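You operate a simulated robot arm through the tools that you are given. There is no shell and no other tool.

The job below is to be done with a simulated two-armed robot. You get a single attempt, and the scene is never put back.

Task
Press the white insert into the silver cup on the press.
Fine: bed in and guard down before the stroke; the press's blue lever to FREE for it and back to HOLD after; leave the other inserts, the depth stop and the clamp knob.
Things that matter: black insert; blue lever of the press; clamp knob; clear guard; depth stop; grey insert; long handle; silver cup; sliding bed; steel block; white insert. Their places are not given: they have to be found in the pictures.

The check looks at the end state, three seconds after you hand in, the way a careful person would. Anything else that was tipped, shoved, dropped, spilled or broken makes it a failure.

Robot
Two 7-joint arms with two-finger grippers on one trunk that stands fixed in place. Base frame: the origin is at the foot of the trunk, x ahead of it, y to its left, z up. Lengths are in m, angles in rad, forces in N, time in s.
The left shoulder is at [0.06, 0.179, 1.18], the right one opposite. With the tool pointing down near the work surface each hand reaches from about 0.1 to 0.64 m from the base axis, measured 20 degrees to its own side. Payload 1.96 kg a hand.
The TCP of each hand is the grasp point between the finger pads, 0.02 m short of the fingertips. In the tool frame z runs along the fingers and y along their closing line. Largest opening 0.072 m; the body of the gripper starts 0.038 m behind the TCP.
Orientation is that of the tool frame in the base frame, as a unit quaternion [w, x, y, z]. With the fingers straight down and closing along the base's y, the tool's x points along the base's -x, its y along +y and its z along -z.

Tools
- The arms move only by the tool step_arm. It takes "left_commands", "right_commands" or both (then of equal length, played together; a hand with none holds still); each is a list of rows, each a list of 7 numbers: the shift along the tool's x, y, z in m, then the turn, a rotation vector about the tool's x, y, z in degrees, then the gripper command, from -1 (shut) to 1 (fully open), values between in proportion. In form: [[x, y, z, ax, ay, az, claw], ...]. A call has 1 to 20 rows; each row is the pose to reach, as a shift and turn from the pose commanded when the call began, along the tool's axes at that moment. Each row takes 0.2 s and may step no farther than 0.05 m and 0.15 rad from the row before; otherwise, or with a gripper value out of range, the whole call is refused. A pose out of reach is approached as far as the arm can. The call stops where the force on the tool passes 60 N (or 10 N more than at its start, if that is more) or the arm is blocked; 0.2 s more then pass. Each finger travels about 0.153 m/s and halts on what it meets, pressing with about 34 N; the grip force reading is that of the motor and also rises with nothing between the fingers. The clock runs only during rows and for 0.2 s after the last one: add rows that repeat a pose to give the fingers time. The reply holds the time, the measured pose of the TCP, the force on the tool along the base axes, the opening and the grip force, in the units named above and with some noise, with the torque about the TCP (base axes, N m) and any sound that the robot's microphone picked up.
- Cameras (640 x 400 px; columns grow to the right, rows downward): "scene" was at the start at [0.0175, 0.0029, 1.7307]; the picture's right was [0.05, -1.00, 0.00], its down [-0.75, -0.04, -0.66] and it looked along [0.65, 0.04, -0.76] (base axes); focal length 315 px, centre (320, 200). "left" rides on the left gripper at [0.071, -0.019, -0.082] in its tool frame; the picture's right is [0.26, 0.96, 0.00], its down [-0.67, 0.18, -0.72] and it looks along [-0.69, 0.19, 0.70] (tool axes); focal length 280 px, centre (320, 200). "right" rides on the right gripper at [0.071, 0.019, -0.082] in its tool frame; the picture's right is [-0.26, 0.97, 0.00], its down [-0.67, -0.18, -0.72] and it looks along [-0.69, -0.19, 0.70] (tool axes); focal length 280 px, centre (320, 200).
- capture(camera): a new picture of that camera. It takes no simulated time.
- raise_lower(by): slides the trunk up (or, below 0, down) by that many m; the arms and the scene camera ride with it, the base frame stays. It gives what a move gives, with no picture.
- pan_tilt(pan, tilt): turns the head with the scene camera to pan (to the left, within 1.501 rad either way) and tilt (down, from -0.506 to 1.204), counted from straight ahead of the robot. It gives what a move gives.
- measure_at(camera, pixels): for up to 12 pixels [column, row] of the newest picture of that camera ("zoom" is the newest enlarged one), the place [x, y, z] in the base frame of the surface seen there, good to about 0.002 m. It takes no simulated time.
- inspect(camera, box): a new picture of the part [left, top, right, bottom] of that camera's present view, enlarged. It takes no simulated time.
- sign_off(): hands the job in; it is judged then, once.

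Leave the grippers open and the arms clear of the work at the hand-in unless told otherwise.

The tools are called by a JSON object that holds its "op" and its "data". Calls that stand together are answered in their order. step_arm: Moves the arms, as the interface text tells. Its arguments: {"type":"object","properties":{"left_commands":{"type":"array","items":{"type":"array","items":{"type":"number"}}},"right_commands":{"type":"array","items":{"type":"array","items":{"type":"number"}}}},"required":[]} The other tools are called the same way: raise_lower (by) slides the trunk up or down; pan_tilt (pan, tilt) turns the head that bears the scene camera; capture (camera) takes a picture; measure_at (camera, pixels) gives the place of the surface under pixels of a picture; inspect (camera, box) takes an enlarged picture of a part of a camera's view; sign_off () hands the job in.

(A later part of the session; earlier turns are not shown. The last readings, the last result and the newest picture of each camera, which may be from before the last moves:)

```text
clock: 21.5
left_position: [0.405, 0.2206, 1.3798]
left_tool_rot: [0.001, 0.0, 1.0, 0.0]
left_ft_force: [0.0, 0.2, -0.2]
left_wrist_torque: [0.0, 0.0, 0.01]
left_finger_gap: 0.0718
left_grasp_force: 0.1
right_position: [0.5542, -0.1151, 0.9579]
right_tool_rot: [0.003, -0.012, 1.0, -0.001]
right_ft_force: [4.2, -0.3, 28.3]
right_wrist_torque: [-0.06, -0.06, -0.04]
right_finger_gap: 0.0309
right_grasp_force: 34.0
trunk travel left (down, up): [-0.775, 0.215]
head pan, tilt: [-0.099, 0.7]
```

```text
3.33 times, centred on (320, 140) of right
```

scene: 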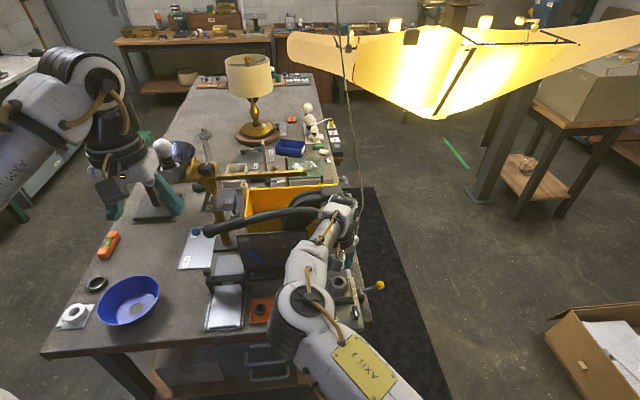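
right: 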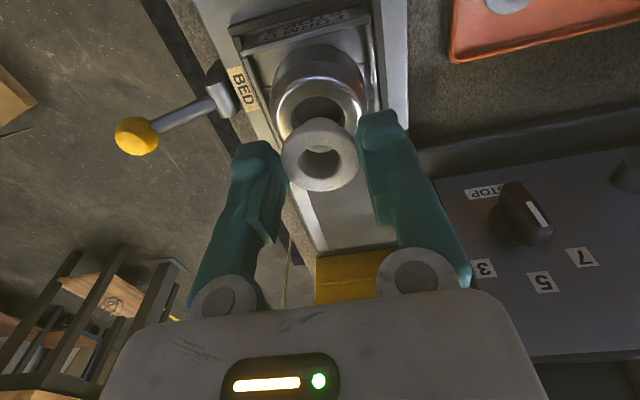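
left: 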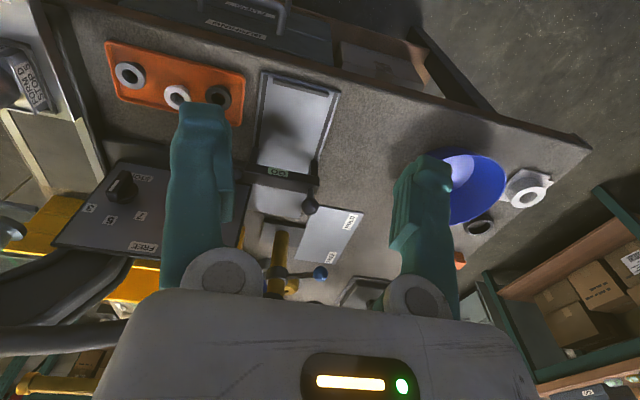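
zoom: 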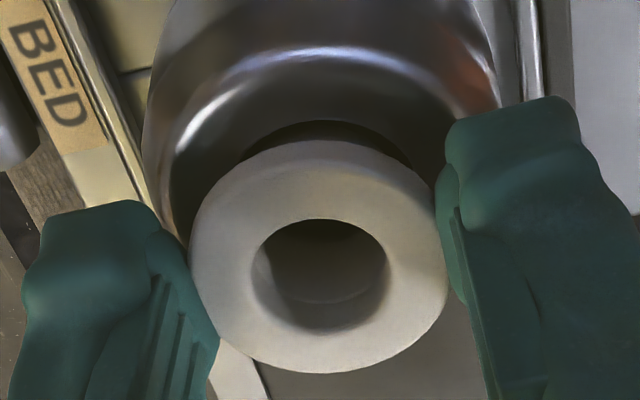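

Force reads 28 N with the body about 5 mm into the hole, so the insert has started squarely in the cup. I'll ease off 2.5 mm, open partly, and rise straight up.

{"op": "step_arm", "data": {"right_commands": [[0, 0, -0.0025, 0, 0, 0, -0.3], [0, 0, -0.0025, 0, 0, 0, 0.5], [0, 0, -0.0025, 0, 0, 0, 0.5], [0, 0, -0.01, 0, 0, 0, 0.5], [0, 0, -0.03, 0, 0, 0, 0.5], [0, 0, -0.06, 0, 0, 0, 0.5], [0, 0, -0.09, 0, 0, 0, 0.5]]}}

{"op": "capture", "data": {"camera": "right"}}

{"op": "inspect", "data": {"camera": "right", "box": [250, 20, 390, 140]}}

```text
clock: 23.1
left_position: [0.4075, 0.2205, 1.3789]
left_tool_rot: [0.001, 0.0, 1.0, 0.0]
left_ft_force: [-0.3, 0.2, 0.3]
left_wrist_torque: [-0.03, 0.01, -0.03]
left_finger_gap: 0.0721
left_grasp_force: 0.0
right_position: [0.5564, -0.1141, 1.0466]
right_tool_rot: [0.001, -0.012, 1.0, -0.001]
right_ft_force: [0.6, 0.3, 0.5]
right_wrist_torque: [-0.03, 0.01, -0.02]
right_finger_gap: 0.0542
right_grasp_force: 0.1
trunk travel left (down, up): [-0.775, 0.215]
head pan, tilt: [-0.099, 0.7]
```

```text
taken
```

right: 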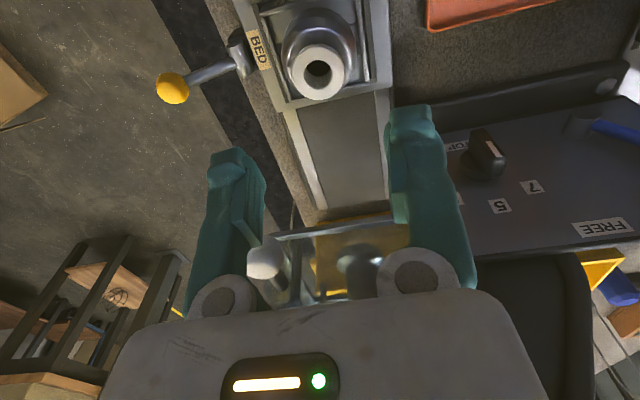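

```text
3.33 times, centred on (320, 80) of right
```

zoom: 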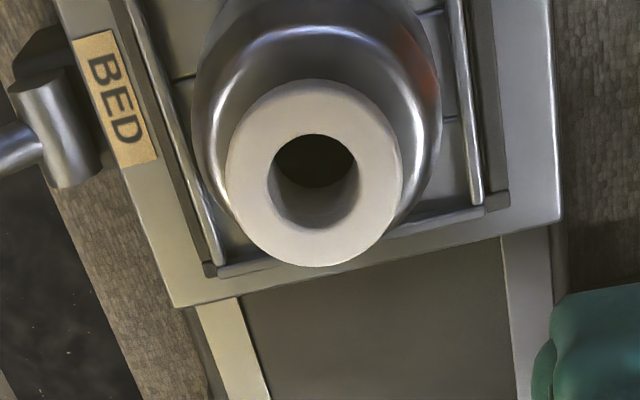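

The white insert sits upright in the cup. Next is the bed, so I'll move the right hand back to x 0.36 at this height and look at the bed's D-handle and the BED lever.

{"op": "step_arm", "data": {"right_commands": [[0.045, 0, 0, 0, 0, 0, 0.5], [0.09, 0, 0, 0, 0, 0, 0.5], [0.135, 0, 0, 0, 0, 0, 0.0], [0.18, 0, 0, 0, 0, 0, -0.5], [0.215, 0, 0, 0, 0, 0, -1], [0.215, 0, 0, 0, 0, 0, -1]]}}

{"op": "capture", "data": {"camera": "right"}}

{"op": "inspect", "data": {"camera": "scene", "box": [300, 180, 400, 350]}}

{"op": "capture", "data": {"camera": "scene"}}

```text
clock: 24.5
left_position: [0.4091, 0.2212, 1.3792]
left_tool_rot: [0.0, 0.0, 1.0, 0.0]
left_ft_force: [-0.5, 0.7, 1.2]
left_wrist_torque: [0.01, 0.01, -0.01]
left_finger_gap: 0.0721
left_grasp_force: 0.1
right_position: [0.3415, -0.1222, 1.0471]
right_tool_rot: [0.0, -0.012, 1.0, 0.0]
right_ft_force: [-0.2, 0.3, 0.4]
right_wrist_torque: [0.01, -0.02, -0.02]
right_finger_gap: 0.0
right_grasp_force: 30.1
trunk travel left (down, up): [-0.775, 0.215]
head pan, tilt: [-0.099, 0.7]
```

```text
taken
```

right: 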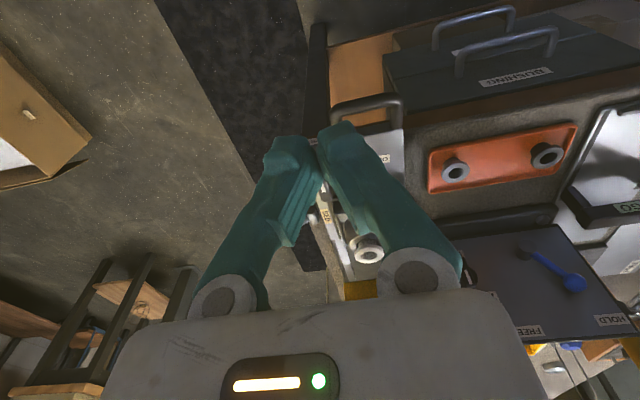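

```text
2.35 times, centred on (350, 265) of scene
```

zoom: 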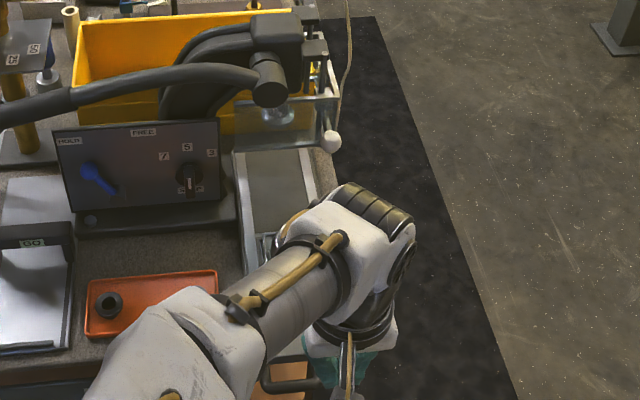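

```text
taken
```

scene: 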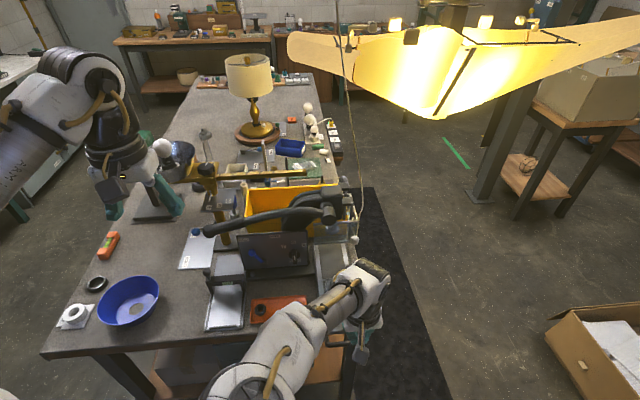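

The D-handle shows at (330–405, 95–140) in the right picture. I'll measure it.

{"op": "inspect", "data": {"camera": "right", "box": [300, 70, 440, 190]}}

{"op": "measure_at", "data": {"camera": "right", "pixels": [[340, 107], [365, 102], [390, 99], [402, 118], [333, 125], [385, 128], [325, 205], [369, 255]]}}

```text
3.33 times, centred on (370, 130) of right
```

zoom: 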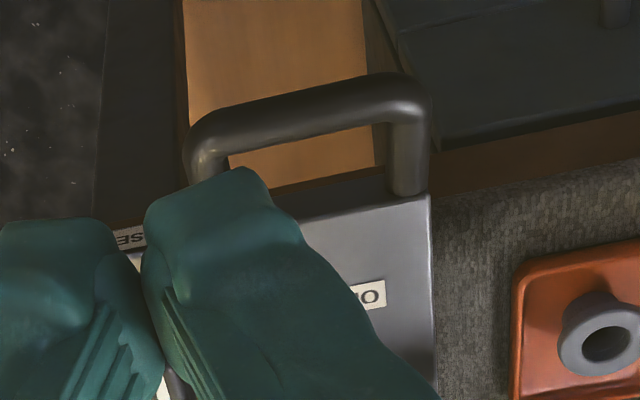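

```text
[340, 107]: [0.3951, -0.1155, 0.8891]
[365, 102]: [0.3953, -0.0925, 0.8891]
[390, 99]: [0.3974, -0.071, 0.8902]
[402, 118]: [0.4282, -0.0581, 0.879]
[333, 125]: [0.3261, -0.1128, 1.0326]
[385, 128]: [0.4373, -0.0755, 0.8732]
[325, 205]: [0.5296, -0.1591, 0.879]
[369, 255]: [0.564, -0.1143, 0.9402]
```

The bar lies at x ≈ 0.40, z ≈ 0.882, y from -0.126 to -0.058. I'll lower the closed fingers just in front of it, at about (0.357,-0.098,0.877).

{"op": "step_arm", "data": {"right_commands": [[-0.008, 0.012, 0.04, 0, 0, 1.4, -1], [-0.015, 0.022, 0.08, 0, 0, 1.4, -1], [-0.015, 0.022, 0.12, 0, 0, 1.4, -1], [-0.015, 0.022, 0.15, 0, 0, 1.4, -1], [-0.015, 0.022, 0.17, 0, 0, 1.4, -1], [-0.015, 0.022, 0.17, 0, 0, 1.4, -1]]}}

{"op": "capture", "data": {"camera": "right"}}

{"op": "inspect", "data": {"camera": "scene", "box": [300, 180, 420, 380]}}

```text
clock: 25.9
left_position: [0.4077, 0.2212, 1.3784]
left_tool_rot: [0.0, 0.0, 1.0, 0.0]
left_ft_force: [-0.3, -0.1, -0.1]
left_wrist_torque: [-0.02, -0.01, 0.05]
left_finger_gap: 0.0722
left_grasp_force: 0.1
right_position: [0.3532, -0.0984, 0.8755]
right_tool_rot: [0.001, 0.0, 1.0, 0.001]
right_ft_force: [0.2, 0.2, 0.1]
right_wrist_torque: [0.02, -0.02, 0.0]
right_finger_gap: 0.0
right_grasp_force: 30.0
trunk travel left (down, up): [-0.775, 0.215]
head pan, tilt: [-0.099, 0.7]
```

```text
taken
```

right: 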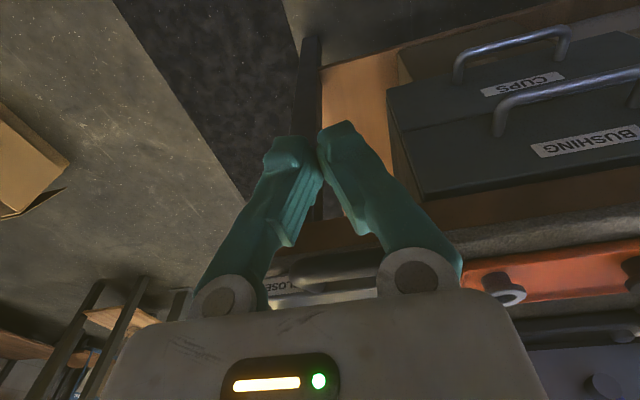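

```text
2.00 times, centred on (360, 280) of scene
```

zoom: 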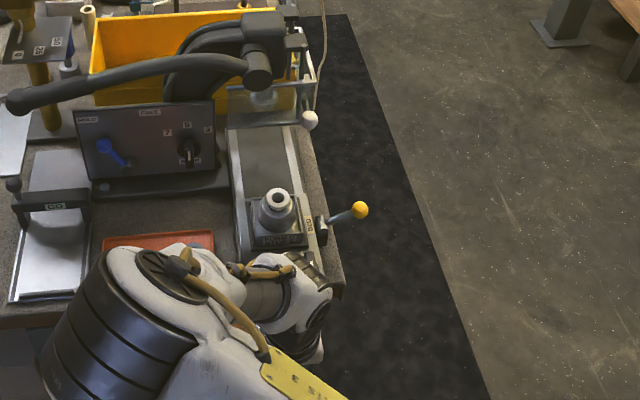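

The fingers are in front of the bar. I'll push forward gently 0.05 m in small steps and see whether the bed slides.

{"op": "step_arm", "data": {"right_commands": [[-0.015, 0, 0, 0, 0, 0, -1], [-0.028, 0, 0, 0, 0, 0, -1], [-0.036, 0, 0, 0, 0, 0, -1], [-0.044, 0, 0, 0, 0, 0, -1], [-0.052, 0, 0, 0, 0, 0, -1]]}}

{"op": "inspect", "data": {"camera": "scene", "box": [300, 180, 420, 380]}}

```text
clock: 27.1
left_position: [0.4076, 0.2215, 1.3786]
left_tool_rot: [0.0, 0.0, 1.0, 0.0]
left_ft_force: [0.9, 0.3, 0.0]
left_wrist_torque: [0.0, 0.04, 0.03]
left_finger_gap: 0.072
left_grasp_force: 0.1
right_position: [0.406, -0.0982, 0.8754]
right_tool_rot: [0.001, 0.0, 1.0, 0.0]
right_ft_force: [0.3, -0.4, 0.3]
right_wrist_torque: [0.02, -0.02, -0.03]
right_finger_gap: 0.0
right_grasp_force: 29.5
trunk travel left (down, up): [-0.775, 0.215]
head pan, tilt: [-0.099, 0.7]
```

```text
2.00 times, centred on (360, 280) of scene
```

zoom: 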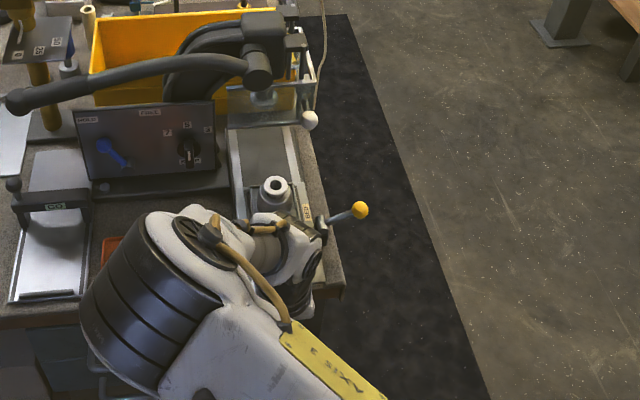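

The bed slides freely; the cup moved forward with the insert upright. The right elbow looks close to the tray in this view, so I'll check it in the left camera before pushing on.

{"op": "capture", "data": {"camera": "left"}}

{"op": "capture", "data": {"camera": "scene"}}

{"op": "measure_at", "data": {"camera": "scene", "pixels": [[300, 260], [320, 265], [335, 250], [290, 290], [310, 300], [350, 330], [325, 300]]}}

```text
taken
```

left: 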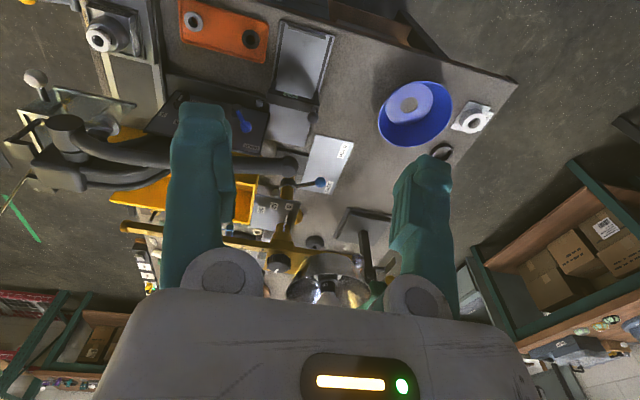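

```text
taken
```

scene: 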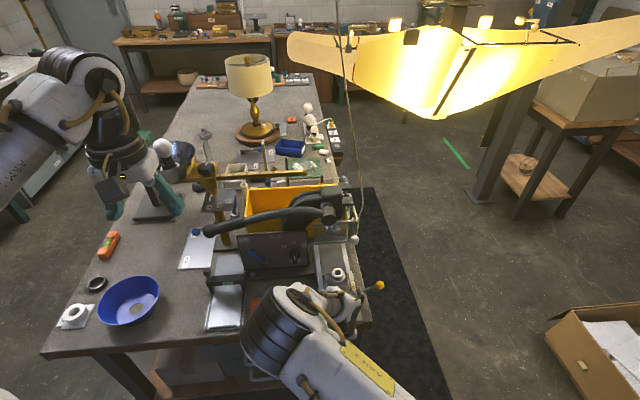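

```text
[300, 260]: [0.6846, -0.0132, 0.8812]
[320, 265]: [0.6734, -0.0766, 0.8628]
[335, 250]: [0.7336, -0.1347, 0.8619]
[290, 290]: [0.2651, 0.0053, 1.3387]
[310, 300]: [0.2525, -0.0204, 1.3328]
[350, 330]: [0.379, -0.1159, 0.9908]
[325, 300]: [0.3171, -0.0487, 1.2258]
```

The elbow is high (z ≈ 1.34, x ≈ 0.26), well clear of the tray. I'll keep pushing the bed smoothly another 0.1 m; the call stops on a hard stop.

{"op": "step_arm", "data": {"right_commands": [[-0.01, 0, 0, 0, 0, 0, -1], [-0.02, 0, 0, 0, 0, 0, -1], [-0.03, 0, 0, 0, 0, 0, -1], [-0.04, 0, 0, 0, 0, 0, -1], [-0.05, 0, 0, 0, 0, 0, -1], [-0.06, 0, 0, 0, 0, 0, -1], [-0.07, 0, 0, 0, 0, 0, -1], [-0.08, 0, 0, 0, 0, 0, -1], [-0.09, 0, 0, 0, 0, 0, -1], [-0.1, 0, 0, 0, 0, 0, -1]]}}

{"op": "capture", "data": {"camera": "scene"}}

{"op": "inspect", "data": {"camera": "scene", "box": [290, 180, 400, 290]}}

{"op": "capture", "data": {"camera": "right"}}

```text
clock: 29.3
left_position: [0.4043, 0.2193, 1.3783]
left_tool_rot: [0.003, -0.001, 1.0, 0.0]
left_ft_force: [-0.3, -0.6, 0.0]
left_wrist_torque: [0.0, -0.02, 0.01]
left_finger_gap: 0.0721
left_grasp_force: 0.0
right_position: [0.5056, -0.0969, 0.8774]
right_tool_rot: [0.003, -0.001, 1.0, 0.0]
right_ft_force: [-12.3, -0.8, 13.6]
right_wrist_torque: [0.08, 0.24, 0.02]
right_finger_gap: 0.0
right_grasp_force: 29.8
trunk travel left (down, up): [-0.775, 0.215]
head pan, tilt: [-0.099, 0.7]
```

```text
taken
```

scene: 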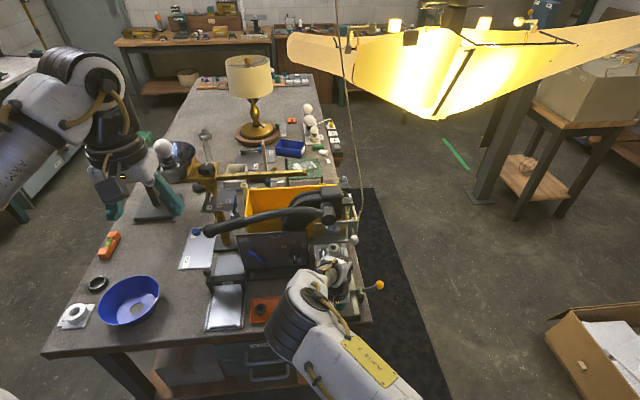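

```text
3.64 times, centred on (345, 235) of scene
```

zoom: 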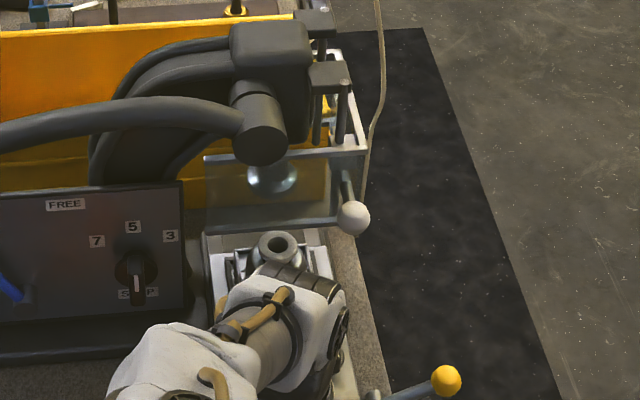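

```text
taken
```

right: 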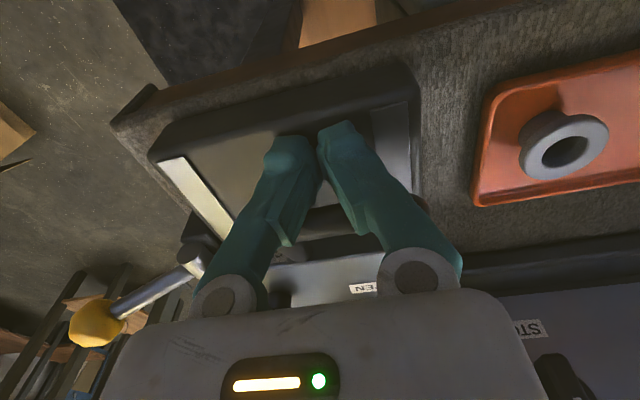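

Force is -12 N in x and +13 N in z. The fingertips seem to be touching the base surface at z ≈ 0.86. I'll measure the ram and cup positions before going on.

{"op": "inspect", "data": {"camera": "scene", "box": [320, 190, 380, 260]}}

{"op": "measure_at", "data": {"camera": "zoom", "pixels": [[270, 145], [230, 165], [270, 240], [390, 190], [200, 205], [350, 215], [280, 110], [340, 80], [410, 110]]}}

```text
5.71 times, centred on (350, 225) of scene
```

zoom: 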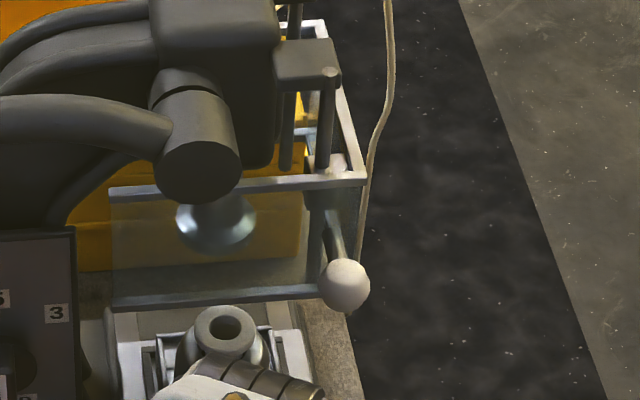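

```text
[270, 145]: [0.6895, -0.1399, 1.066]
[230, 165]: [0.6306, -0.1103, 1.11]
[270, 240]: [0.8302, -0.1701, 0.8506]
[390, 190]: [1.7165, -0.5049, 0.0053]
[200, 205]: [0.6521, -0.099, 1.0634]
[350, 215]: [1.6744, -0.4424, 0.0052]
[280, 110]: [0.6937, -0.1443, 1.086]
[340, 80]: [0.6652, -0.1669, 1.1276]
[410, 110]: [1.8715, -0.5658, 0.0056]
```

I'll measure more points: the ram nose, the guard's top and bottom bars, and the insert.

{"op": "measure_at", "data": {"camera": "zoom", "pixels": [[215, 230], [190, 225], [240, 225], [215, 208], [230, 186], [230, 295], [140, 250], [345, 285], [225, 315], [250, 330], [200, 330], [335, 240]]}}

```text
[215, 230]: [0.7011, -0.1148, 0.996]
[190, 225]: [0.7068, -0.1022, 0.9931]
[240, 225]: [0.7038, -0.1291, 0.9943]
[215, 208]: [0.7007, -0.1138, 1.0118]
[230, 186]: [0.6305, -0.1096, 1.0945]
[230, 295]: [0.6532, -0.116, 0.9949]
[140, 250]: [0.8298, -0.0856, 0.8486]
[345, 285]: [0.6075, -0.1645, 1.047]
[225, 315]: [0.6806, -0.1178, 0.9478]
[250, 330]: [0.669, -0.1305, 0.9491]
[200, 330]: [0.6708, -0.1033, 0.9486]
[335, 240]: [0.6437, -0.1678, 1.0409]
```

The ram axis is near x ≈ 0.72 and the cup is near x ≈ 0.673, so about 0.045 m is left. Before pushing on, I'll measure the front of the right wrist to check its clearance from the guard knob (x 0.607) and the hub (x 0.63).

{"op": "measure_at", "data": {"camera": "zoom", "pixels": [[240, 372], [270, 378], [300, 385], [315, 395], [180, 385], [210, 380]]}}

{"op": "inspect", "data": {"camera": "left", "box": [0, 0, 200, 200]}}

```text
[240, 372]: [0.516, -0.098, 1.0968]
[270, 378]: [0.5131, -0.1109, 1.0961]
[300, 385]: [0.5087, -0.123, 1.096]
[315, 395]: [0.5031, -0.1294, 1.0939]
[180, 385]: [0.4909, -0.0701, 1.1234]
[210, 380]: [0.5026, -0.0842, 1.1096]
```

```text
2.00 times, centred on (100, 100) of left
```

zoom: 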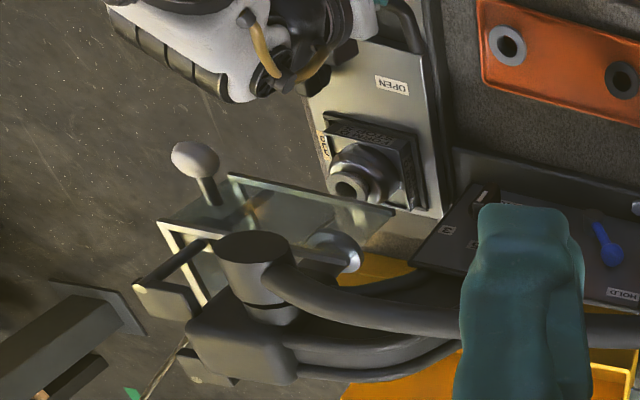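

The wrist front is only about 1 cm ahead of the TCP, so there is ample clearance. I'll raise the fingers 6 mm off the base and push the remaining ~0.05 m.

{"op": "step_arm", "data": {"right_commands": [[0, 0, -0.006, 0, 0, 0, -1], [-0.01, 0, -0.006, 0, 0, 0, -1], [-0.02, 0, -0.006, 0, 0, 0, -1], [-0.03, 0, -0.006, 0, 0, 0, -1], [-0.038, 0, -0.006, 0, 0, 0, -1], [-0.044, 0, -0.006, 0, 0, 0, -1], [-0.05, 0, -0.006, 0, 0, 0, -1], [-0.056, 0, -0.006, 0, 0, 0, -1]]}}

{"op": "inspect", "data": {"camera": "left", "box": [0, 0, 200, 200]}}

{"op": "inspect", "data": {"camera": "scene", "box": [310, 190, 380, 270]}}

```text
clock: 30.9
left_position: [0.401, 0.2211, 1.3813]
left_tool_rot: [0.003, -0.001, 1.0, 0.0]
left_ft_force: [-0.7, 0.0, -0.3]
left_wrist_torque: [0.0, 0.04, -0.03]
left_finger_gap: 0.0721
left_grasp_force: 0.1
right_position: [0.5453, -0.0989, 0.8802]
right_tool_rot: [-0.012, 0.001, 1.0, 0.001]
right_ft_force: [-41.2, 0.9, 14.4]
right_wrist_torque: [0.17, -0.36, -0.42]
right_finger_gap: 0.0
right_grasp_force: 29.6
trunk travel left (down, up): [-0.775, 0.215]
head pan, tilt: [-0.099, 0.7]
stopped in row 8 (right hand): the force on the tool passed its limit at 69 N (the readings are from after the stop); the commanded pose is now the measured one
```

```text
2.00 times, centred on (100, 100) of left
```

zoom: 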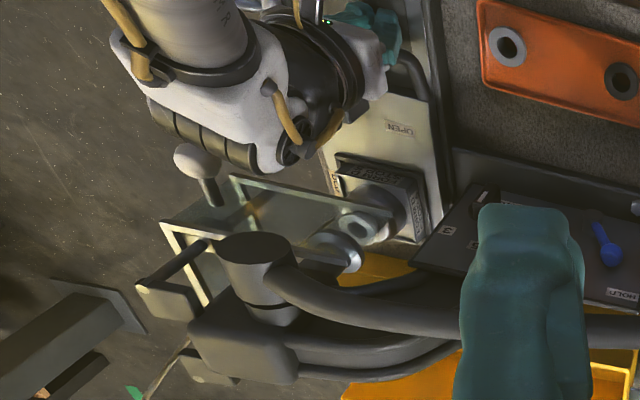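

```text
5.00 times, centred on (345, 230) of scene
```

zoom: 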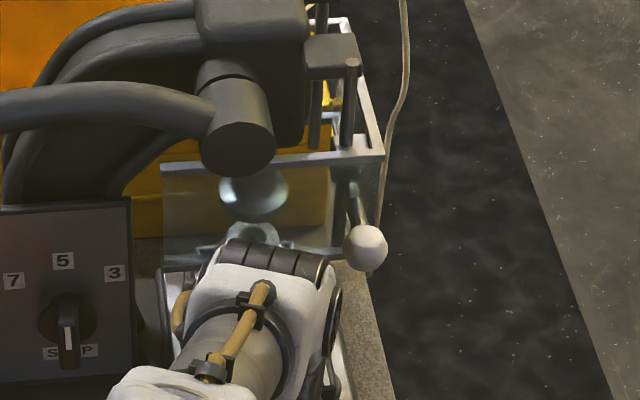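

The push stopped at 69 N with the bed moved about 0.16 m, which puts the cup at x ≈ 0.717, right under the ram. I'll back the hand away and check the alignment.

{"op": "step_arm", "data": {"right_commands": [[0.02, 0, 0, 0, 0, 0, -1], [0.06, 0, 0, 0, 0, 0, -1], [0.1, 0, -0.02, 0, 0, 0, -1], [0.14, 0, -0.06, 0, 0, 0, -1], [0.17, -0.02, -0.1, 0, 0, 0, -1], [0.19, -0.05, -0.14, 0, 0, 0, -1], [0.19, -0.09, -0.17, 0, 0, 0, -1], [0.19, -0.13, -0.17, 0, 0, 0, -1]]}}

{"op": "capture", "data": {"camera": "scene"}}

{"op": "inspect", "data": {"camera": "scene", "box": [310, 190, 390, 290]}}

{"op": "inspect", "data": {"camera": "left", "box": [0, 0, 200, 200]}}

```text
refused: row 4 steps farther than a row can; nothing moved
```

```text
taken
```

scene: 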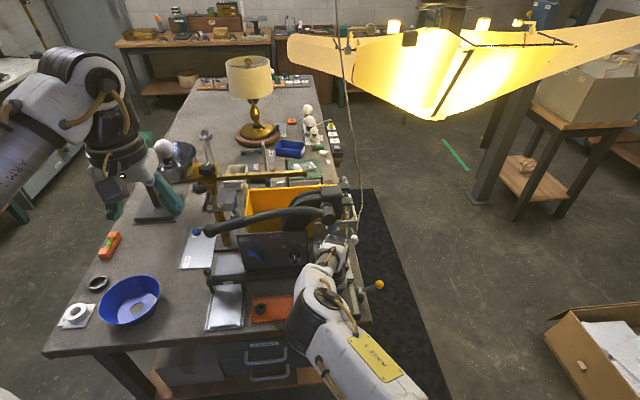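

```text
4.00 times, centred on (350, 240) of scene
```

zoom: 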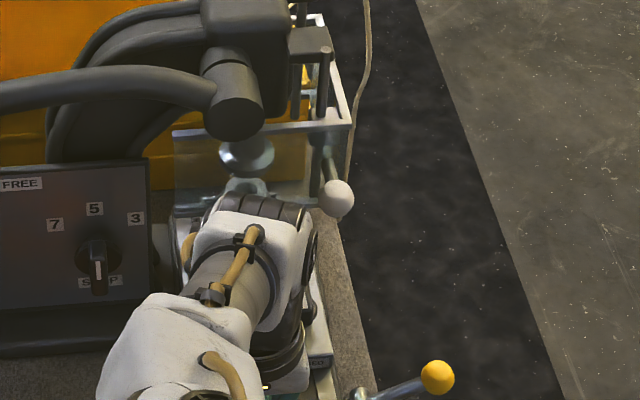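

```text
2.00 times, centred on (100, 100) of left
```

zoom: 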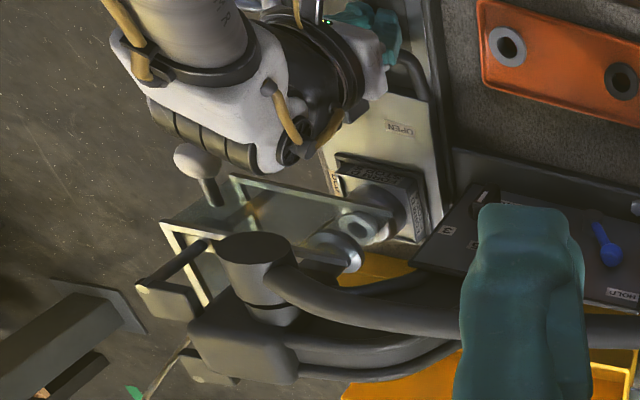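

One row was too long and nothing moved. I'll repeat the retreat with shorter steps.

{"op": "step_arm", "data": {"right_commands": [[0.02, 0, 0, 0, 0, 0, -1], [0.06, 0, 0, 0, 0, 0, -1], [0.1, 0, -0.01, 0, 0, 0, -1], [0.135, 0, -0.04, 0, 0, 0, -1], [0.16, 0, -0.08, 0, 0, 0, -1], [0.17, -0.02, -0.12, 0, 0, 0, -1], [0.17, -0.05, -0.15, 0, 0, 0, -1], [0.17, -0.09, -0.17, 0, 0, 0, -1], [0.17, -0.13, -0.17, 0, 0, 0, -1]]}}

{"op": "capture", "data": {"camera": "scene"}}

{"op": "inspect", "data": {"camera": "left", "box": [0, 0, 200, 200]}}

{"op": "inspect", "data": {"camera": "scene", "box": [310, 190, 390, 290]}}

```text
clock: 32.9
left_position: [0.4096, 0.2194, 1.3793]
left_tool_rot: [-0.001, -0.001, 1.0, 0.001]
left_ft_force: [-0.2, -0.1, -0.4]
left_wrist_torque: [0.03, 0.0, 0.03]
left_finger_gap: 0.0722
left_grasp_force: 0.0
right_position: [0.3839, -0.2275, 1.0517]
right_tool_rot: [-0.01, 0.001, 1.0, 0.003]
right_ft_force: [-0.6, 0.1, -0.6]
right_wrist_torque: [0.02, 0.02, -0.03]
right_finger_gap: 0.0001
right_grasp_force: 29.4
trunk travel left (down, up): [-0.775, 0.215]
head pan, tilt: [-0.099, 0.7]
```

```text
taken
```

scene: 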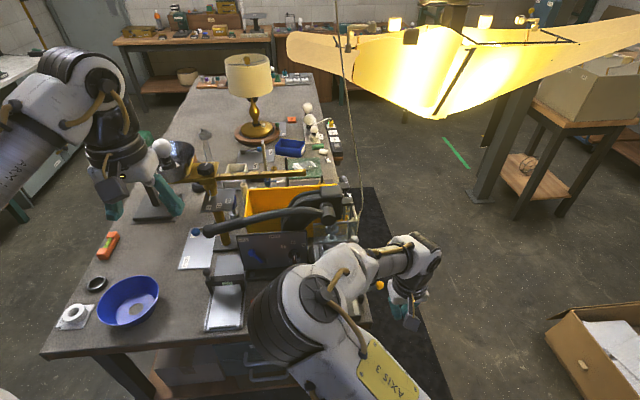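

```text
2.00 times, centred on (100, 100) of left
```

zoom: 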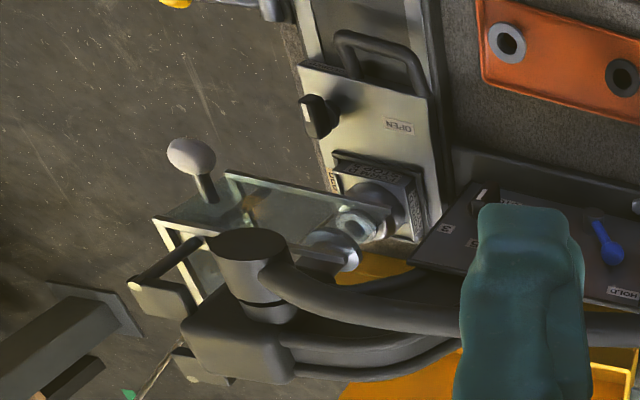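

```text
4.00 times, centred on (350, 240) of scene
```

zoom: 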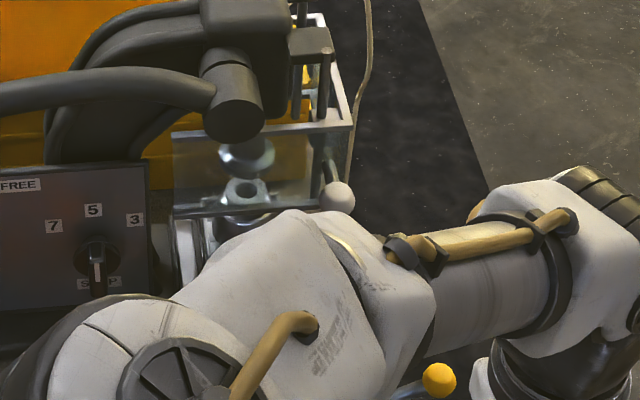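

The insert sits almost under the ram nose. I'll measure both in this zoom for alignment.

{"op": "measure_at", "data": {"camera": "zoom", "pixels": [[230, 188], [264, 188], [246, 199], [246, 178], [248, 165], [230, 158], [266, 156], [240, 212], [160, 168], [336, 196], [262, 128]]}}

```text
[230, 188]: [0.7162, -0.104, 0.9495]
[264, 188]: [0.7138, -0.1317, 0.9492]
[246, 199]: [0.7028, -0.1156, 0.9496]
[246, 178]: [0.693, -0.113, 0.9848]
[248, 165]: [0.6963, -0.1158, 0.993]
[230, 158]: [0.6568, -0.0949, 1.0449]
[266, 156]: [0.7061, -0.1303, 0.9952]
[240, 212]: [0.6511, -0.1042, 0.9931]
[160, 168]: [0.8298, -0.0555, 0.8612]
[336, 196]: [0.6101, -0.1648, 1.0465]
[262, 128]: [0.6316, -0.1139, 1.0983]
```

The insert (0.716,-0.117) is centred under the ram (≈0.718,-0.115). Next is the guard. I'll tilt the right hand 45° forward so the wrist stays clear of the hub, line it up at the knob's y (-0.165), and look at the guard level-on.

{"op": "step_arm", "data": {"right_commands": [[0, 0.01, 0, 0, -8, 0, 0.3], [0, 0.02, 0, 0, -16, 0, 0.3], [0, 0.03, 0, 0, -24, 0, 0.3], [0, 0.04, 0, 0, -32, 0, 0.3], [0, 0.05, 0, 0, -40, 0, 0.3], [0, 0.06, 0, 0, -45, 0, 0.3], [0, 0.06, 0, 0, -45, 0, 0.3]]}}

{"op": "capture", "data": {"camera": "right"}}

{"op": "inspect", "data": {"camera": "right", "box": [220, 80, 420, 240]}}

```text
clock: 34.5
left_position: [0.4081, 0.2198, 1.3783]
left_tool_rot: [0.001, 0.0, 1.0, 0.0]
left_ft_force: [0.1, -0.8, -0.2]
left_wrist_torque: [0.01, 0.03, 0.02]
left_finger_gap: 0.072
left_grasp_force: 0.0
right_position: [0.4211, -0.1661, 1.0425]
right_tool_rot: [0.373, 0.001, 0.928, 0.001]
right_ft_force: [0.1, -0.6, 0.2]
right_wrist_torque: [0.01, -0.01, 0.0]
right_finger_gap: 0.0468
right_grasp_force: 0.1
right hand out of reach, approached as far as the arm can: row 4, 5, 6, 7
trunk travel left (down, up): [-0.775, 0.215]
head pan, tilt: [-0.099, 0.7]
```

```text
taken
```

right: 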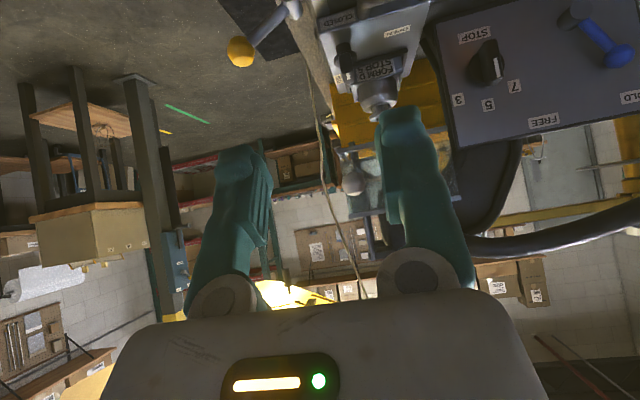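

```text
2.50 times, centred on (320, 160) of right
```

zoom: 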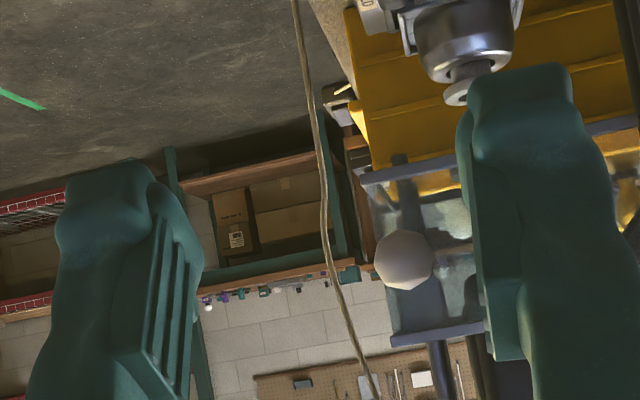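

The knob shows at (403,258) in this upside-down zoom. I'll measure it and the guard bars around it.

{"op": "measure_at", "data": {"camera": "zoom", "pixels": [[403, 260], [380, 260], [428, 260], [403, 235], [403, 285], [380, 180], [400, 340], [440, 335], [440, 170], [440, 365], [475, 90], [445, 215]]}}

```text
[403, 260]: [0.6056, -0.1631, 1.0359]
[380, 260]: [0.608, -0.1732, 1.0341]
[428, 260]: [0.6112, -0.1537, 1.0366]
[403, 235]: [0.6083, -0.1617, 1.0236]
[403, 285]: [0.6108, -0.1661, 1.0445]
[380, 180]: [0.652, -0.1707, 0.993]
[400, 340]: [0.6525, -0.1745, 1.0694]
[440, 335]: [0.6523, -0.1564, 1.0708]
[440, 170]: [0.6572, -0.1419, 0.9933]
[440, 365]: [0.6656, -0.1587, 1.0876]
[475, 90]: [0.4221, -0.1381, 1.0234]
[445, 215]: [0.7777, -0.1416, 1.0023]
```

The knob centre is about (0.618,-0.163,1.035), radius 0.0125; the guard runs from z 0.993 to 1.07 at x 0.652. I'll approach to x ≈ 0.57 with the fingers straddling the knob's height and check.

{"op": "step_arm", "data": {"right_commands": [[-0.0264, 0.001, 0.027, 0, 0, 0, 0.3], [-0.0527, 0.0015, 0.0541, 0, 0, 0, 0.3], [-0.0791, 0.002, 0.0811, 0, 0, 0, 0.3], [-0.1045, 0.0026, 0.1075, 0, 0, 0, 0.3], [-0.1045, 0.0026, 0.1075, 0, 0, 0, 0.3]]}}

{"op": "capture", "data": {"camera": "right"}}

{"op": "capture", "data": {"camera": "left"}}

```text
clock: 35.7
left_position: [0.4067, 0.2205, 1.3786]
left_tool_rot: [0.0, -0.001, 1.0, 0.0]
left_ft_force: [0.6, -0.3, 0.2]
left_wrist_torque: [-0.03, -0.01, -0.01]
left_finger_gap: 0.0717
left_grasp_force: 0.0
right_position: [0.5714, -0.1617, 1.0397]
right_tool_rot: [0.374, 0.0, 0.927, 0.0]
right_ft_force: [-0.8, -0.1, -0.7]
right_wrist_torque: [0.02, -0.01, -0.03]
right_finger_gap: 0.0468
right_grasp_force: 0.1
trunk travel left (down, up): [-0.775, 0.215]
head pan, tilt: [-0.099, 0.7]
```

```text
taken
```

right: 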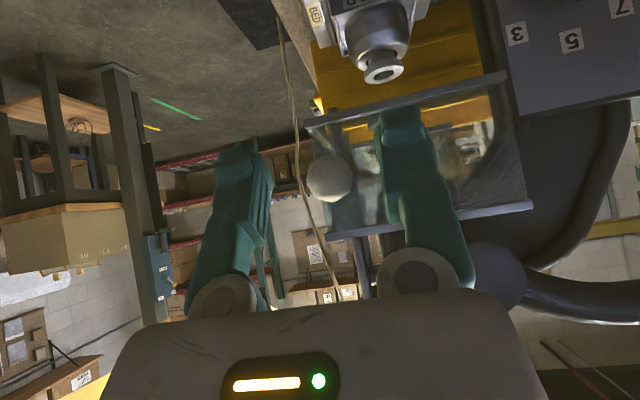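

```text
taken
```

left: 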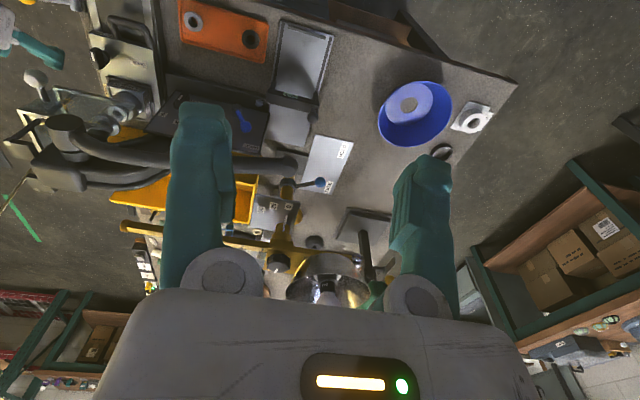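

The knob sits between the fingers at (329,178). I'll advance the last 45 mm, then close on it.

{"op": "step_arm", "data": {"right_commands": [[-0.0145, -0.001, 0.017, 0, 0, 0, 0.3], [-0.0289, -0.002, 0.0343, 0, 0, 0, 0.3], [-0.0289, -0.002, 0.0343, 0, 0, 0, 0.3], [-0.0289, -0.002, 0.0343, 0, 0, 0, -0.6], [-0.0289, -0.002, 0.0343, 0, 0, 0, -0.6], [-0.0289, -0.002, 0.0343, 0, 0, 0, -0.6]]}}

{"op": "capture", "data": {"camera": "right"}}

{"op": "inspect", "data": {"camera": "left", "box": [0, 0, 200, 200]}}

```text
clock: 37.1
left_position: [0.4081, 0.2208, 1.3782]
left_tool_rot: [0.0, -0.001, 1.0, 0.0]
left_ft_force: [-0.1, 0.5, -0.8]
left_wrist_torque: [-0.02, 0.01, -0.02]
left_finger_gap: 0.0716
left_grasp_force: 0.1
right_position: [0.6137, -0.1649, 1.0339]
right_tool_rot: [0.374, 0.001, 0.927, 0.001]
right_ft_force: [-0.9, 1.5, -1.8]
right_wrist_torque: [0.0, -0.14, 0.06]
right_finger_gap: 0.0198
right_grasp_force: 39.8
trunk travel left (down, up): [-0.775, 0.215]
head pan, tilt: [-0.099, 0.7]
```

```text
taken
```

right: 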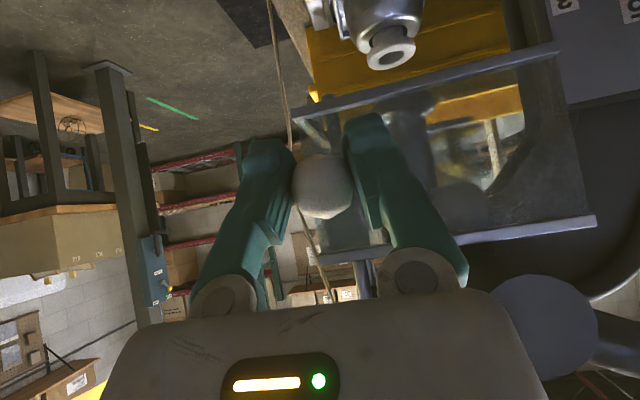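

```text
2.00 times, centred on (100, 100) of left
```

zoom: 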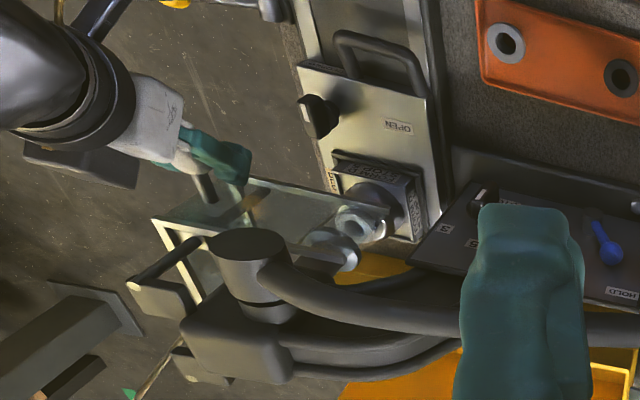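

The knob is gripped (gap 0.02, 40 N). I'll move straight down 2 cm to see how the guard responds.

{"op": "step_arm", "data": {"right_commands": [[0.0035, 0, 0.0036, 0, 0, 0, -0.6], [0.0069, 0, 0.0072, 0, 0, 0, -0.6], [0.0104, 0, 0.0108, 0, 0, 0, -0.6], [0.0138, 0, 0.0144, 0, 0, 0, -0.6]]}}

{"op": "inspect", "data": {"camera": "left", "box": [0, 0, 200, 200]}}

{"op": "capture", "data": {"camera": "right"}}

```text
clock: 38.1
left_position: [0.407, 0.221, 1.3778]
left_tool_rot: [0.0, 0.0, 1.0, -0.001]
left_ft_force: [-0.3, -0.7, -0.1]
left_wrist_torque: [0.0, -0.02, -0.01]
left_finger_gap: 0.0721
left_grasp_force: 0.0
right_position: [0.6145, -0.1647, 1.0125]
right_tool_rot: [0.374, 0.001, 0.927, 0.0]
right_ft_force: [-1.6, 0.0, 0.5]
right_wrist_torque: [-0.07, -0.41, 0.04]
right_finger_gap: 0.02
right_grasp_force: 40.2
trunk travel left (down, up): [-0.775, 0.215]
head pan, tilt: [-0.099, 0.7]
```

```text
2.00 times, centred on (100, 100) of left
```

zoom: 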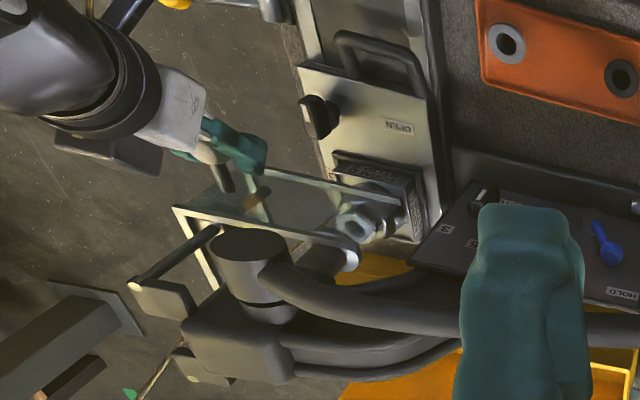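

```text
taken
```

right: 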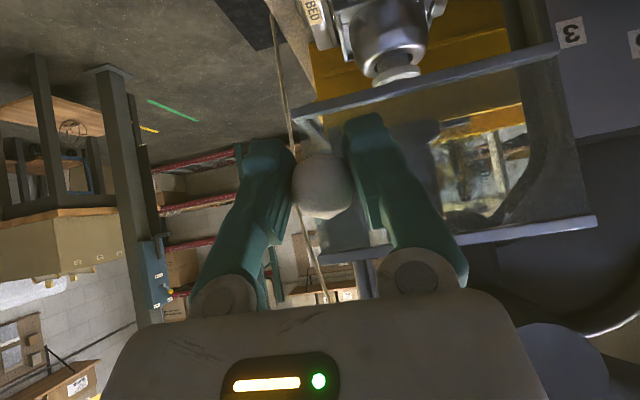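

The guard slides down straight with almost no force. I'll continue down another 6 cm.

{"op": "step_arm", "data": {"right_commands": [[0.0069, 0, 0.0072, 0, 0, 0, -0.6], [0.0138, 0, 0.0144, 0, 0, 0, -0.6], [0.0208, 0, 0.0217, 0, 0, 0, -0.6], [0.0277, 0, 0.0289, 0, 0, 0, -0.6], [0.0346, 0, 0.0361, 0, 0, 0, -0.6], [0.0415, 0, 0.0433, 0, 0, 0, -0.6]]}}

{"op": "inspect", "data": {"camera": "left", "box": [0, 0, 200, 200]}}

{"op": "capture", "data": {"camera": "right"}}

```text
clock: 39.5
left_position: [0.4068, 0.2207, 1.3788]
left_tool_rot: [-0.001, -0.002, 1.0, -0.001]
left_ft_force: [0.4, -0.4, 0.9]
left_wrist_torque: [0.01, 0.01, 0.01]
left_finger_gap: 0.0719
left_grasp_force: 0.1
right_position: [0.6139, -0.1648, 0.9536]
right_tool_rot: [0.373, 0.001, 0.928, 0.0]
right_ft_force: [-1.7, 0.4, -0.4]
right_wrist_torque: [0.02, 0.09, -0.03]
right_finger_gap: 0.0198
right_grasp_force: 40.0
trunk travel left (down, up): [-0.775, 0.215]
head pan, tilt: [-0.099, 0.7]
```

```text
2.00 times, centred on (100, 100) of left
```

zoom: 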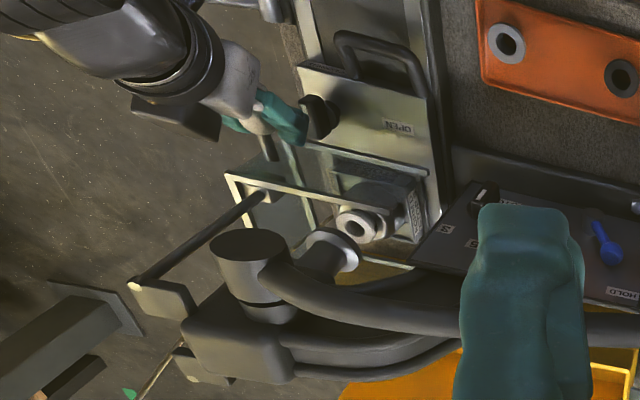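

```text
taken
```

right: 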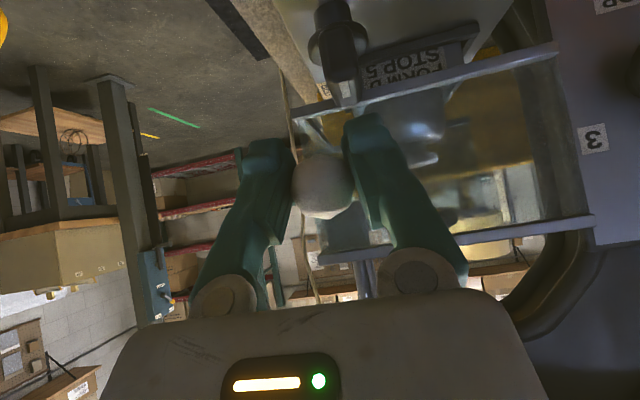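

The guard bottom is now near z 0.912, and my fingers are getting close to the clamp knob at (318,115) in the left zoom. I must not touch it, so I'll measure it.

{"op": "inspect", "data": {"camera": "left", "box": [90, 20, 200, 120]}}

{"op": "measure_at", "data": {"camera": "zoom", "pixels": [[255, 118], [240, 105], [270, 130], [285, 100], [290, 140], [230, 130], [215, 140], [200, 160], [180, 130], [300, 175], [400, 140]]}}

```text
4.00 times, centred on (145, 70) of left
```

zoom: 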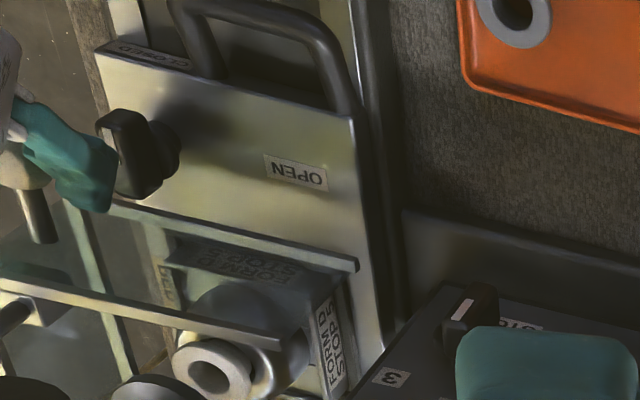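

```text
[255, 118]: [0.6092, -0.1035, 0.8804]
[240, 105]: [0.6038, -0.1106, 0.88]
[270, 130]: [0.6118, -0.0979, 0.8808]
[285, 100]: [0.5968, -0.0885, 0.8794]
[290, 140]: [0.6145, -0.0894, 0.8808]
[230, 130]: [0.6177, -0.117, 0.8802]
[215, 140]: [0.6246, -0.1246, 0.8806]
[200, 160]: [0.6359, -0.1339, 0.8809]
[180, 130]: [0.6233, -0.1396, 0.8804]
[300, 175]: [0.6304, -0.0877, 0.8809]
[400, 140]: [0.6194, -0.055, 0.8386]
```

I'll measure the clamp knob's own pixels and the nearby finger.

{"op": "measure_at", "data": {"camera": "zoom", "pixels": [[118, 120], [130, 150], [145, 185], [160, 140], [105, 125], [135, 192], [170, 150], [95, 180], [105, 205], [80, 200], [200, 240], [340, 265]]}}

```text
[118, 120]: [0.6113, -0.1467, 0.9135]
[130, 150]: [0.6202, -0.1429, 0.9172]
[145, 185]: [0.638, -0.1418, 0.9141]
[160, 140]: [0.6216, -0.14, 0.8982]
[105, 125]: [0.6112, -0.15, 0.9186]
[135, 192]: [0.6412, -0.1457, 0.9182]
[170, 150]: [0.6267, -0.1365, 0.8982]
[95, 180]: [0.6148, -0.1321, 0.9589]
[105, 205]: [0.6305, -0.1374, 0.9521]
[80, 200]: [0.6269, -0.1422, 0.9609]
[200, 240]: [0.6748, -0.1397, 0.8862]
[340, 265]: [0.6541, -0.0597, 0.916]
```

The clamp knob tops out at z ≈ 0.919, close below my fingertips. I'll let go of the guard knob and back off along the fingers. With closed fingers I can then push the knob down from above, clear of the clamp knob.

{"op": "step_arm", "data": {"right_commands": [[0, 0, 0, 0, 0, 0, 0.2], [0, 0, 0, 0, 0, 0, 0.2], [0, 0, -0.02, 0, 0, 0, 0.2], [0, 0, -0.045, 0, 0, 0, 0.2], [0, 0, -0.06, 0, 0, 0, 0.2], [-0.0037, -0.002, -0.06, 0, 0, 0, -1], [-0.0037, -0.002, -0.06, 0, 0, 0, -1], [-0.0037, -0.002, -0.06, 0, 0, 0, -1]]}}

{"op": "capture", "data": {"camera": "right"}}

{"op": "inspect", "data": {"camera": "left", "box": [40, 0, 200, 130]}}

```text
clock: 41.3
left_position: [0.4087, 0.2211, 1.3787]
left_tool_rot: [0.0, -0.001, 1.0, 0.0]
left_ft_force: [0.1, 0.6, 0.8]
left_wrist_torque: [0.06, -0.04, -0.02]
left_finger_gap: 0.0717
left_grasp_force: 0.1
right_position: [0.5753, -0.1655, 0.9992]
right_tool_rot: [0.373, 0.001, 0.928, 0.0]
right_ft_force: [-1.0, 0.3, 0.4]
right_wrist_torque: [-0.01, -0.02, 0.0]
right_finger_gap: 0.0
right_grasp_force: 29.0
trunk travel left (down, up): [-0.775, 0.215]
head pan, tilt: [-0.099, 0.7]
```

```text
taken
```

right: 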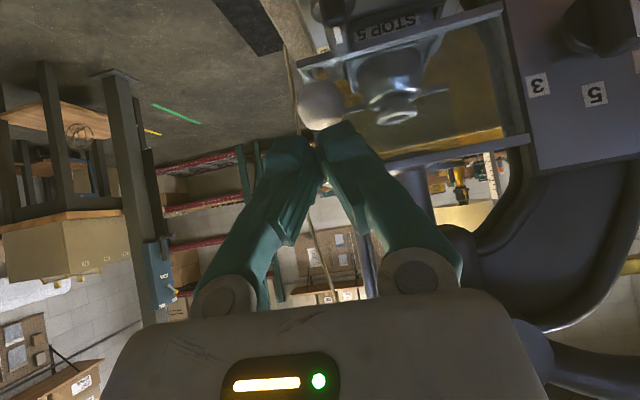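

```text
3.08 times, centred on (120, 65) of left
```

zoom: 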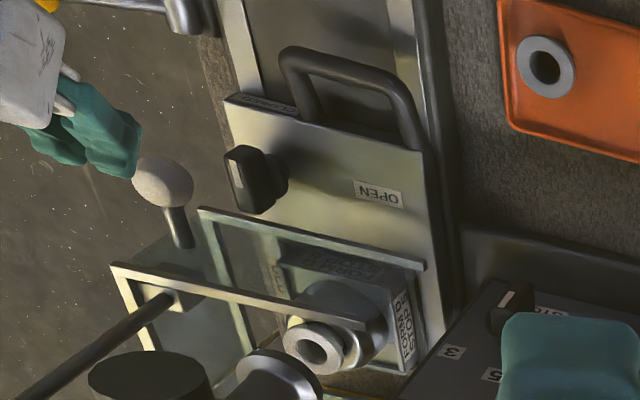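

The guard stayed put and the closed fingertips line up with the knob. I'll measure the knob, then push.

{"op": "measure_at", "data": {"camera": "zoom", "pixels": [[162, 178], [145, 185], [185, 190], [162, 200], [178, 225], [310, 232], [215, 283], [245, 165], [115, 165]]}}

```text
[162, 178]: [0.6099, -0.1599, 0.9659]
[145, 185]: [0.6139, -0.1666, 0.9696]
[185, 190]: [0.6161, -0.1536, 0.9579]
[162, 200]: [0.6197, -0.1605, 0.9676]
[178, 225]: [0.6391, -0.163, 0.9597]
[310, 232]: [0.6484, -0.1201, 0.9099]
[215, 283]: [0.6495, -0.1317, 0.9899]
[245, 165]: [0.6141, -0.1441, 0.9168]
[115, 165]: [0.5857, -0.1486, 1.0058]
```

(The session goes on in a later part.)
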